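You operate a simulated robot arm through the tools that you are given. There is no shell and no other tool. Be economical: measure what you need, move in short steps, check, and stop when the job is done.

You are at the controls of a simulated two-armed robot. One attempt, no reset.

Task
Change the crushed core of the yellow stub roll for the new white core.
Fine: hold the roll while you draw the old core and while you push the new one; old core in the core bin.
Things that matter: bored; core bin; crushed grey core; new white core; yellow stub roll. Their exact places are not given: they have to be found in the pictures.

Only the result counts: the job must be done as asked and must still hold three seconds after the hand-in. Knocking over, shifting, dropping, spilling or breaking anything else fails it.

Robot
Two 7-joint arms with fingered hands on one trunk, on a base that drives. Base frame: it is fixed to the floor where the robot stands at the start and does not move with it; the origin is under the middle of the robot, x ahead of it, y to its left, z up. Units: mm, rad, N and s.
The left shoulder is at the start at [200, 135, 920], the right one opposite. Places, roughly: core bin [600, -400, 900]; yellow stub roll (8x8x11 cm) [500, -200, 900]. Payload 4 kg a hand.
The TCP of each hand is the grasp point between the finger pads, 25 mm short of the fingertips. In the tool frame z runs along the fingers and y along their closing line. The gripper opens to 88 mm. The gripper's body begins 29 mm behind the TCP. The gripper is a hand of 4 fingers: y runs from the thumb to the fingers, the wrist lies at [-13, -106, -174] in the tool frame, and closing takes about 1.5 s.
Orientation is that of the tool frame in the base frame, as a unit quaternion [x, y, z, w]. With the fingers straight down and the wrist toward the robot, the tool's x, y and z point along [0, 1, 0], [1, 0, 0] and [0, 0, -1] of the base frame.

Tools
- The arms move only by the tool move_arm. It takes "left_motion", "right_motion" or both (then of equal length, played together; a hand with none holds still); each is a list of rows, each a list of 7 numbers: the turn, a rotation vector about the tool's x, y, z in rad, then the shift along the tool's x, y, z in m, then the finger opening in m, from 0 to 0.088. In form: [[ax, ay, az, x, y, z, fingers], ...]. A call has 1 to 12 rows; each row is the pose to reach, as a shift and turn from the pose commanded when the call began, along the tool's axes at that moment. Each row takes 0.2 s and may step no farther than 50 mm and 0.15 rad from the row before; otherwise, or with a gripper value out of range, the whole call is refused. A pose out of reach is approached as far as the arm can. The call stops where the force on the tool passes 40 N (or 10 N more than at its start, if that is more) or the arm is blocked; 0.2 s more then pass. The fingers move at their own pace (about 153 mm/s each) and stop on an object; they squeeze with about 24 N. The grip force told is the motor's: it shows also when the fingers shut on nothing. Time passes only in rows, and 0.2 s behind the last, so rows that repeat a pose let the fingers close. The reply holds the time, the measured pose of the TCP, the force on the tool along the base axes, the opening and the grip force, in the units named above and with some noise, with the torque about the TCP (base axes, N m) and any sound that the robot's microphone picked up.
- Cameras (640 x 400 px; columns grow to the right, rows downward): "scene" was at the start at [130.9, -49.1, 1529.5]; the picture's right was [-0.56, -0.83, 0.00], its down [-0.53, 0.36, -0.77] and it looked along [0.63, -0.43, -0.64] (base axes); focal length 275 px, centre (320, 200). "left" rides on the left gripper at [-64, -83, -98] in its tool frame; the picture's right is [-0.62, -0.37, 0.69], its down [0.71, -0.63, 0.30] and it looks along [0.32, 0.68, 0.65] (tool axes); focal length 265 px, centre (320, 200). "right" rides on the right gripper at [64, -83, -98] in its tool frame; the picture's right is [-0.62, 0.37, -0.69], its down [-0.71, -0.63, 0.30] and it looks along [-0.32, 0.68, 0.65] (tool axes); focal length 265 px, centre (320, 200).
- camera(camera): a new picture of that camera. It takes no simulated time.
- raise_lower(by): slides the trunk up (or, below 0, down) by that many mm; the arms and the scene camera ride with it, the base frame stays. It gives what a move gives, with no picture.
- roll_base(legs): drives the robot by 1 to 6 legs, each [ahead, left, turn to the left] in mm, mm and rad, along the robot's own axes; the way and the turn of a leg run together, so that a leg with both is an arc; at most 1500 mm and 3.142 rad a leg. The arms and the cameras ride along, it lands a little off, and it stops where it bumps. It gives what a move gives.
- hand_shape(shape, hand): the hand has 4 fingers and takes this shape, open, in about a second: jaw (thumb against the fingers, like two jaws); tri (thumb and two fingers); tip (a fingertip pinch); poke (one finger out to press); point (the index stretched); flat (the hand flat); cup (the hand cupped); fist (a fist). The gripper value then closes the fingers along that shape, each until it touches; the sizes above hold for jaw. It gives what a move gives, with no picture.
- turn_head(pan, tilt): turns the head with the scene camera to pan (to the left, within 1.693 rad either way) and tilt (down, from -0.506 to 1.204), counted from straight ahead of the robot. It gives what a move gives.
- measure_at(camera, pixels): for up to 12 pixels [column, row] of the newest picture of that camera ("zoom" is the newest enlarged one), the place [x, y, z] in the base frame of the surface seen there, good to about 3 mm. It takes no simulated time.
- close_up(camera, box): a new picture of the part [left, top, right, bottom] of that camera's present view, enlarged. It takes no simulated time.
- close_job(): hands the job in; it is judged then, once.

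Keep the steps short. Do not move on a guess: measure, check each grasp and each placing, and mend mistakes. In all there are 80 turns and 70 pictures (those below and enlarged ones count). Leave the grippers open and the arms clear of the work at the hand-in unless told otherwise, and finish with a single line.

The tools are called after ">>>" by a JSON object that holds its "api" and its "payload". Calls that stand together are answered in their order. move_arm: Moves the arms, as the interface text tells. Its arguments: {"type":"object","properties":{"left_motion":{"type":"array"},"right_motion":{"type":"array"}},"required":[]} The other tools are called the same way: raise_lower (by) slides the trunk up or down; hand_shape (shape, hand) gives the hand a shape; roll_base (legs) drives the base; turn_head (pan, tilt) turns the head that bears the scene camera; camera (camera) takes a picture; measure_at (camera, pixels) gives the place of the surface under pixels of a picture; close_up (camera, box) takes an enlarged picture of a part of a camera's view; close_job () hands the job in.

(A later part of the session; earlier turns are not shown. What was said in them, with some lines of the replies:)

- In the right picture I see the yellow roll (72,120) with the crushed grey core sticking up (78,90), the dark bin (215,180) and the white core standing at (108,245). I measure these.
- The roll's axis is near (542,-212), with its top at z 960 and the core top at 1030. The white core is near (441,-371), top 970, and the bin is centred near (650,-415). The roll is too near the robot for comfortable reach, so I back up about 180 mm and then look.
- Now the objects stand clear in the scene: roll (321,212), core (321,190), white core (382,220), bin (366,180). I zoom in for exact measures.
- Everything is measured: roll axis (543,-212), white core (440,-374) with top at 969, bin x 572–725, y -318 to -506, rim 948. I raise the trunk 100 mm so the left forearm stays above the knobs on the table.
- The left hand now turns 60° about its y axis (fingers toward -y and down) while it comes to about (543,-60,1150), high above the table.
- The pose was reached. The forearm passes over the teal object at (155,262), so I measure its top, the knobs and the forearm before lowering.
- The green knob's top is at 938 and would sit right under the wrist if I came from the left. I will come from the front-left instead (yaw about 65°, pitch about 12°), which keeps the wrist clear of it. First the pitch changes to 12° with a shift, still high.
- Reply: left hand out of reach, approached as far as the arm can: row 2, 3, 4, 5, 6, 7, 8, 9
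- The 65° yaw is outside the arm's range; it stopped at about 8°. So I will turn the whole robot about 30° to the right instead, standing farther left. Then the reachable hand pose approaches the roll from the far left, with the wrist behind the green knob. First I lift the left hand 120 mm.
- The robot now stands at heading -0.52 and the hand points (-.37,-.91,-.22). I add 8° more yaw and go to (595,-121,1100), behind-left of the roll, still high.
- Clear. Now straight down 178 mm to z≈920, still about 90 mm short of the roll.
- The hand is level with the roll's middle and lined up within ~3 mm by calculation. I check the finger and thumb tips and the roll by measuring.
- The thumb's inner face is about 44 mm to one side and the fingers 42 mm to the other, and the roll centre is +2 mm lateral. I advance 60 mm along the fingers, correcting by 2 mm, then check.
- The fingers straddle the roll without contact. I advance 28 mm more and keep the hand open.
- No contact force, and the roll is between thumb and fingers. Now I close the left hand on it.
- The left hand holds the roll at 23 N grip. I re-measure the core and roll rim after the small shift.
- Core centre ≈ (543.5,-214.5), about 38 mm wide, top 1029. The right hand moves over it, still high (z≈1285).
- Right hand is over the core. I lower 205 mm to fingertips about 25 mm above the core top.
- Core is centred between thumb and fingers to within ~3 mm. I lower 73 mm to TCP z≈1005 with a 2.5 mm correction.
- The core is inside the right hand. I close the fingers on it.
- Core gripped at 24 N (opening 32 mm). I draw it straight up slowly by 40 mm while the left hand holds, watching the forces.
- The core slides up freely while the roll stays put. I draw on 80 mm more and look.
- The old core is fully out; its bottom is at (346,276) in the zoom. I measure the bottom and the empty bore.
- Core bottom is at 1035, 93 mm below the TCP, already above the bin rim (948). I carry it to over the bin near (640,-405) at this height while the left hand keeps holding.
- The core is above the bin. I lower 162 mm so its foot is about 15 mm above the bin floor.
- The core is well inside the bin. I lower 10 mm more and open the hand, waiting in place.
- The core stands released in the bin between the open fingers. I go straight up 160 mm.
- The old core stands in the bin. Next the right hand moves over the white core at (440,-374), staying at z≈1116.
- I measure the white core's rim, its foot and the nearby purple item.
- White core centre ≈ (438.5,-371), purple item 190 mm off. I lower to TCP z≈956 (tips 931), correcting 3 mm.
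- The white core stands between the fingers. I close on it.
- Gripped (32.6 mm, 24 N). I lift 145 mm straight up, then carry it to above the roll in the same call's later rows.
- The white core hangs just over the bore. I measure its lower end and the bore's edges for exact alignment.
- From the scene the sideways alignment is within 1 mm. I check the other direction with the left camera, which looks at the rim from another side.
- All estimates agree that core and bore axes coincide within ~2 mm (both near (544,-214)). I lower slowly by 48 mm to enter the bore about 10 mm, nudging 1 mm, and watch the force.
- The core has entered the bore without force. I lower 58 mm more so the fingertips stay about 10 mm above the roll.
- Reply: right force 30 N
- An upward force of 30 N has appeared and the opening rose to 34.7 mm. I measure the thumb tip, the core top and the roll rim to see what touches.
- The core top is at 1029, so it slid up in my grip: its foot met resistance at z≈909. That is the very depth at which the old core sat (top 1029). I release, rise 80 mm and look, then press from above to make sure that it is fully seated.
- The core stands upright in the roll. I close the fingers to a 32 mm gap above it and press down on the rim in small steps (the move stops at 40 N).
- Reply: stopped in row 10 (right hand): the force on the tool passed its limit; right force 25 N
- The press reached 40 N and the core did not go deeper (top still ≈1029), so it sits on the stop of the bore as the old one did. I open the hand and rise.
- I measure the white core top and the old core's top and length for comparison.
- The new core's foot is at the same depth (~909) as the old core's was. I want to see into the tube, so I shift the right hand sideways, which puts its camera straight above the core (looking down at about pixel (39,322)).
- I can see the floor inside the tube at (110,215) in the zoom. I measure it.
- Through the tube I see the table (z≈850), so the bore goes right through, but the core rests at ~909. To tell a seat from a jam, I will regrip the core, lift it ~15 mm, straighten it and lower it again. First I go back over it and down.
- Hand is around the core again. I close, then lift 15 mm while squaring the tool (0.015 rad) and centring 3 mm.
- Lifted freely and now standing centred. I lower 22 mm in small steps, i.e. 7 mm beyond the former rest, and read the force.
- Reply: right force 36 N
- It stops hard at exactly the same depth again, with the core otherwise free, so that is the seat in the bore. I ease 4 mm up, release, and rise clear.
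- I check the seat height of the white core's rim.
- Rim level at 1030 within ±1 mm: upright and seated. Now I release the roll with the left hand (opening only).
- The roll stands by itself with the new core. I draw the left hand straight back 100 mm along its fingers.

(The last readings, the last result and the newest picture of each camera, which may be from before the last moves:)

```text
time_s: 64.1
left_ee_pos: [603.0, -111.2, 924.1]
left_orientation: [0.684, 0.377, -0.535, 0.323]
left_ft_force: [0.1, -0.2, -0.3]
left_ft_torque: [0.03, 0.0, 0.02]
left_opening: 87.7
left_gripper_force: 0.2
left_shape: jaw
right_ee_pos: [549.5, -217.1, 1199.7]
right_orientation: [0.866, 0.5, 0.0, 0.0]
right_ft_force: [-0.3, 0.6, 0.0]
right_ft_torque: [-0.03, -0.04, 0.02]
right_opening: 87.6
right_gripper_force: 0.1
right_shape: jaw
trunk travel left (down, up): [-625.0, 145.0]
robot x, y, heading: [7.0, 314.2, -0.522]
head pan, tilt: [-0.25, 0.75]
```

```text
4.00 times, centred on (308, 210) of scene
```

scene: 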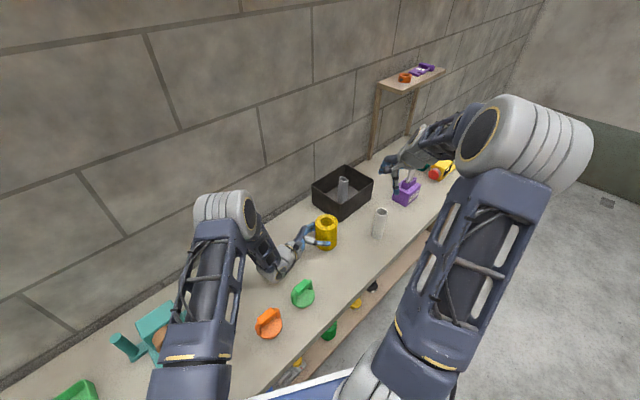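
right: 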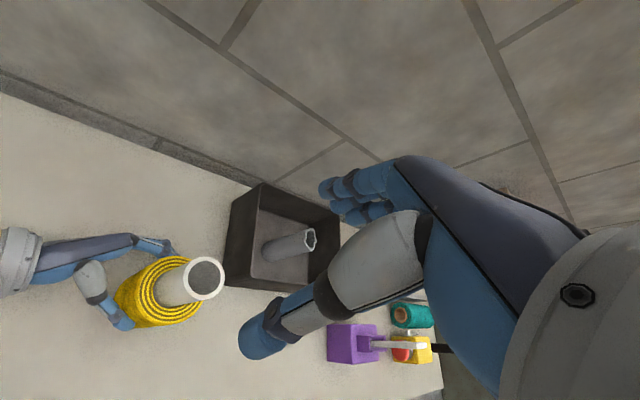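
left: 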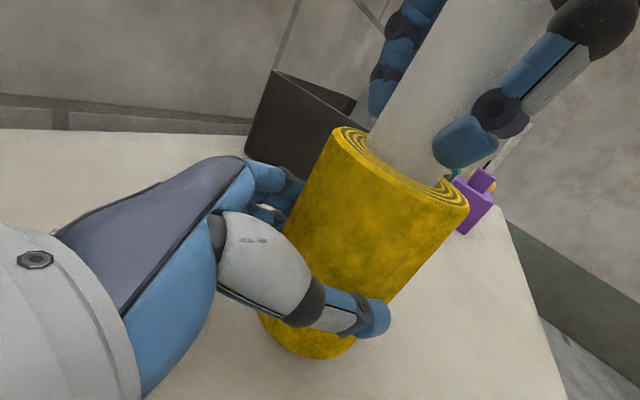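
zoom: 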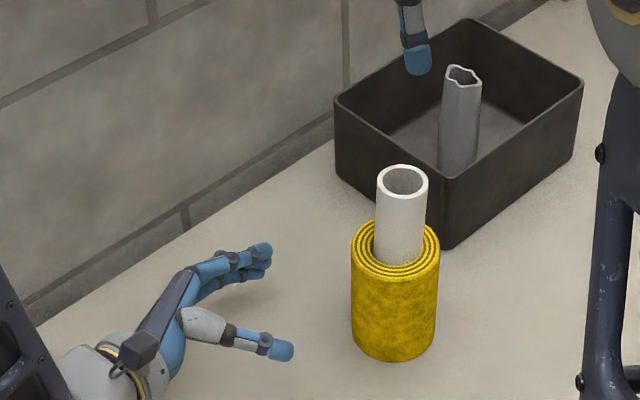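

The roll with the white core stands free and the old core is in the bin. I raise the left hand 170 mm and take the right hand back and up.

>>> {"api": "move_arm", "payload": {"left_motion": [[0, 0, 0, -0.0347, 0.0014, -0.0077, 0.088], [0, 0, 0, -0.0694, 0.0027, -0.0154, 0.088], [0, 0, 0, -0.1042, 0.0041, -0.023, 0.088], [0, 0, 0, -0.1389, 0.0054, -0.0307, 0.088], [0, 0, 0, -0.1736, 0.0068, -0.0384, 0.088], [0, 0, 0, -0.1736, 0.0068, -0.0384, 0.088]], "right_motion": [[0, 0, 0, -0.028, -0.03, -0.012, 0.088], [0, 0, 0, -0.056, -0.06, -0.024, 0.088], [0, 0, 0, -0.084, -0.09, -0.036, 0.088], [0, 0, 0, -0.112, -0.12, -0.048, 0.088], [0, 0, 0, -0.14, -0.15, -0.06, 0.088], [0, 0, 0, -0.14, -0.15, -0.06, 0.088]]}}

>>> {"api": "camera", "payload": {"camera": "scene"}}

```text
time_s: 65.5
left_ee_pos: [604.1, -114.3, 1101.7]
left_orientation: [0.684, 0.377, -0.535, 0.323]
left_ft_force: [0.2, -0.2, -0.4]
left_ft_torque: [-0.01, -0.03, 0.01]
left_opening: 87.5
left_gripper_force: 0.0
left_shape: jaw
right_ee_pos: [346.6, -264.0, 1260.8]
right_orientation: [0.865, 0.501, 0.0, -0.001]
right_ft_force: [-0.6, -0.2, -0.6]
right_ft_torque: [0.0, 0.0, -0.01]
right_opening: 87.8
right_gripper_force: 0.0
right_shape: jaw
trunk travel left (down, up): [-625.0, 145.0]
robot x, y, heading: [13.3, 316.8, -0.526]
head pan, tilt: [-0.25, 0.75]
```

```text
9 pictures are left
```

scene: 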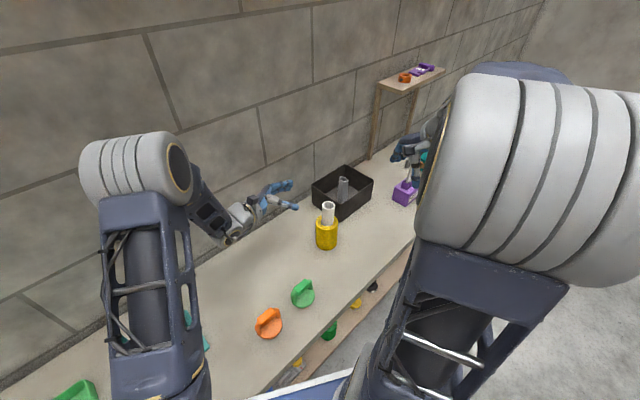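

Everything stands: white core in the yellow roll (327,225), grey core in the bin (343,190), knobs and the rest untouched, hands open and clear. I hand in.

>>> {"api": "close_job", "payload": {}}

```text
The job is handed in.
```

The white core is now in the yellow roll and the crushed grey core is in the core bin; the new core stops at the same depth the old one had, even though the bore runs right through to the table.
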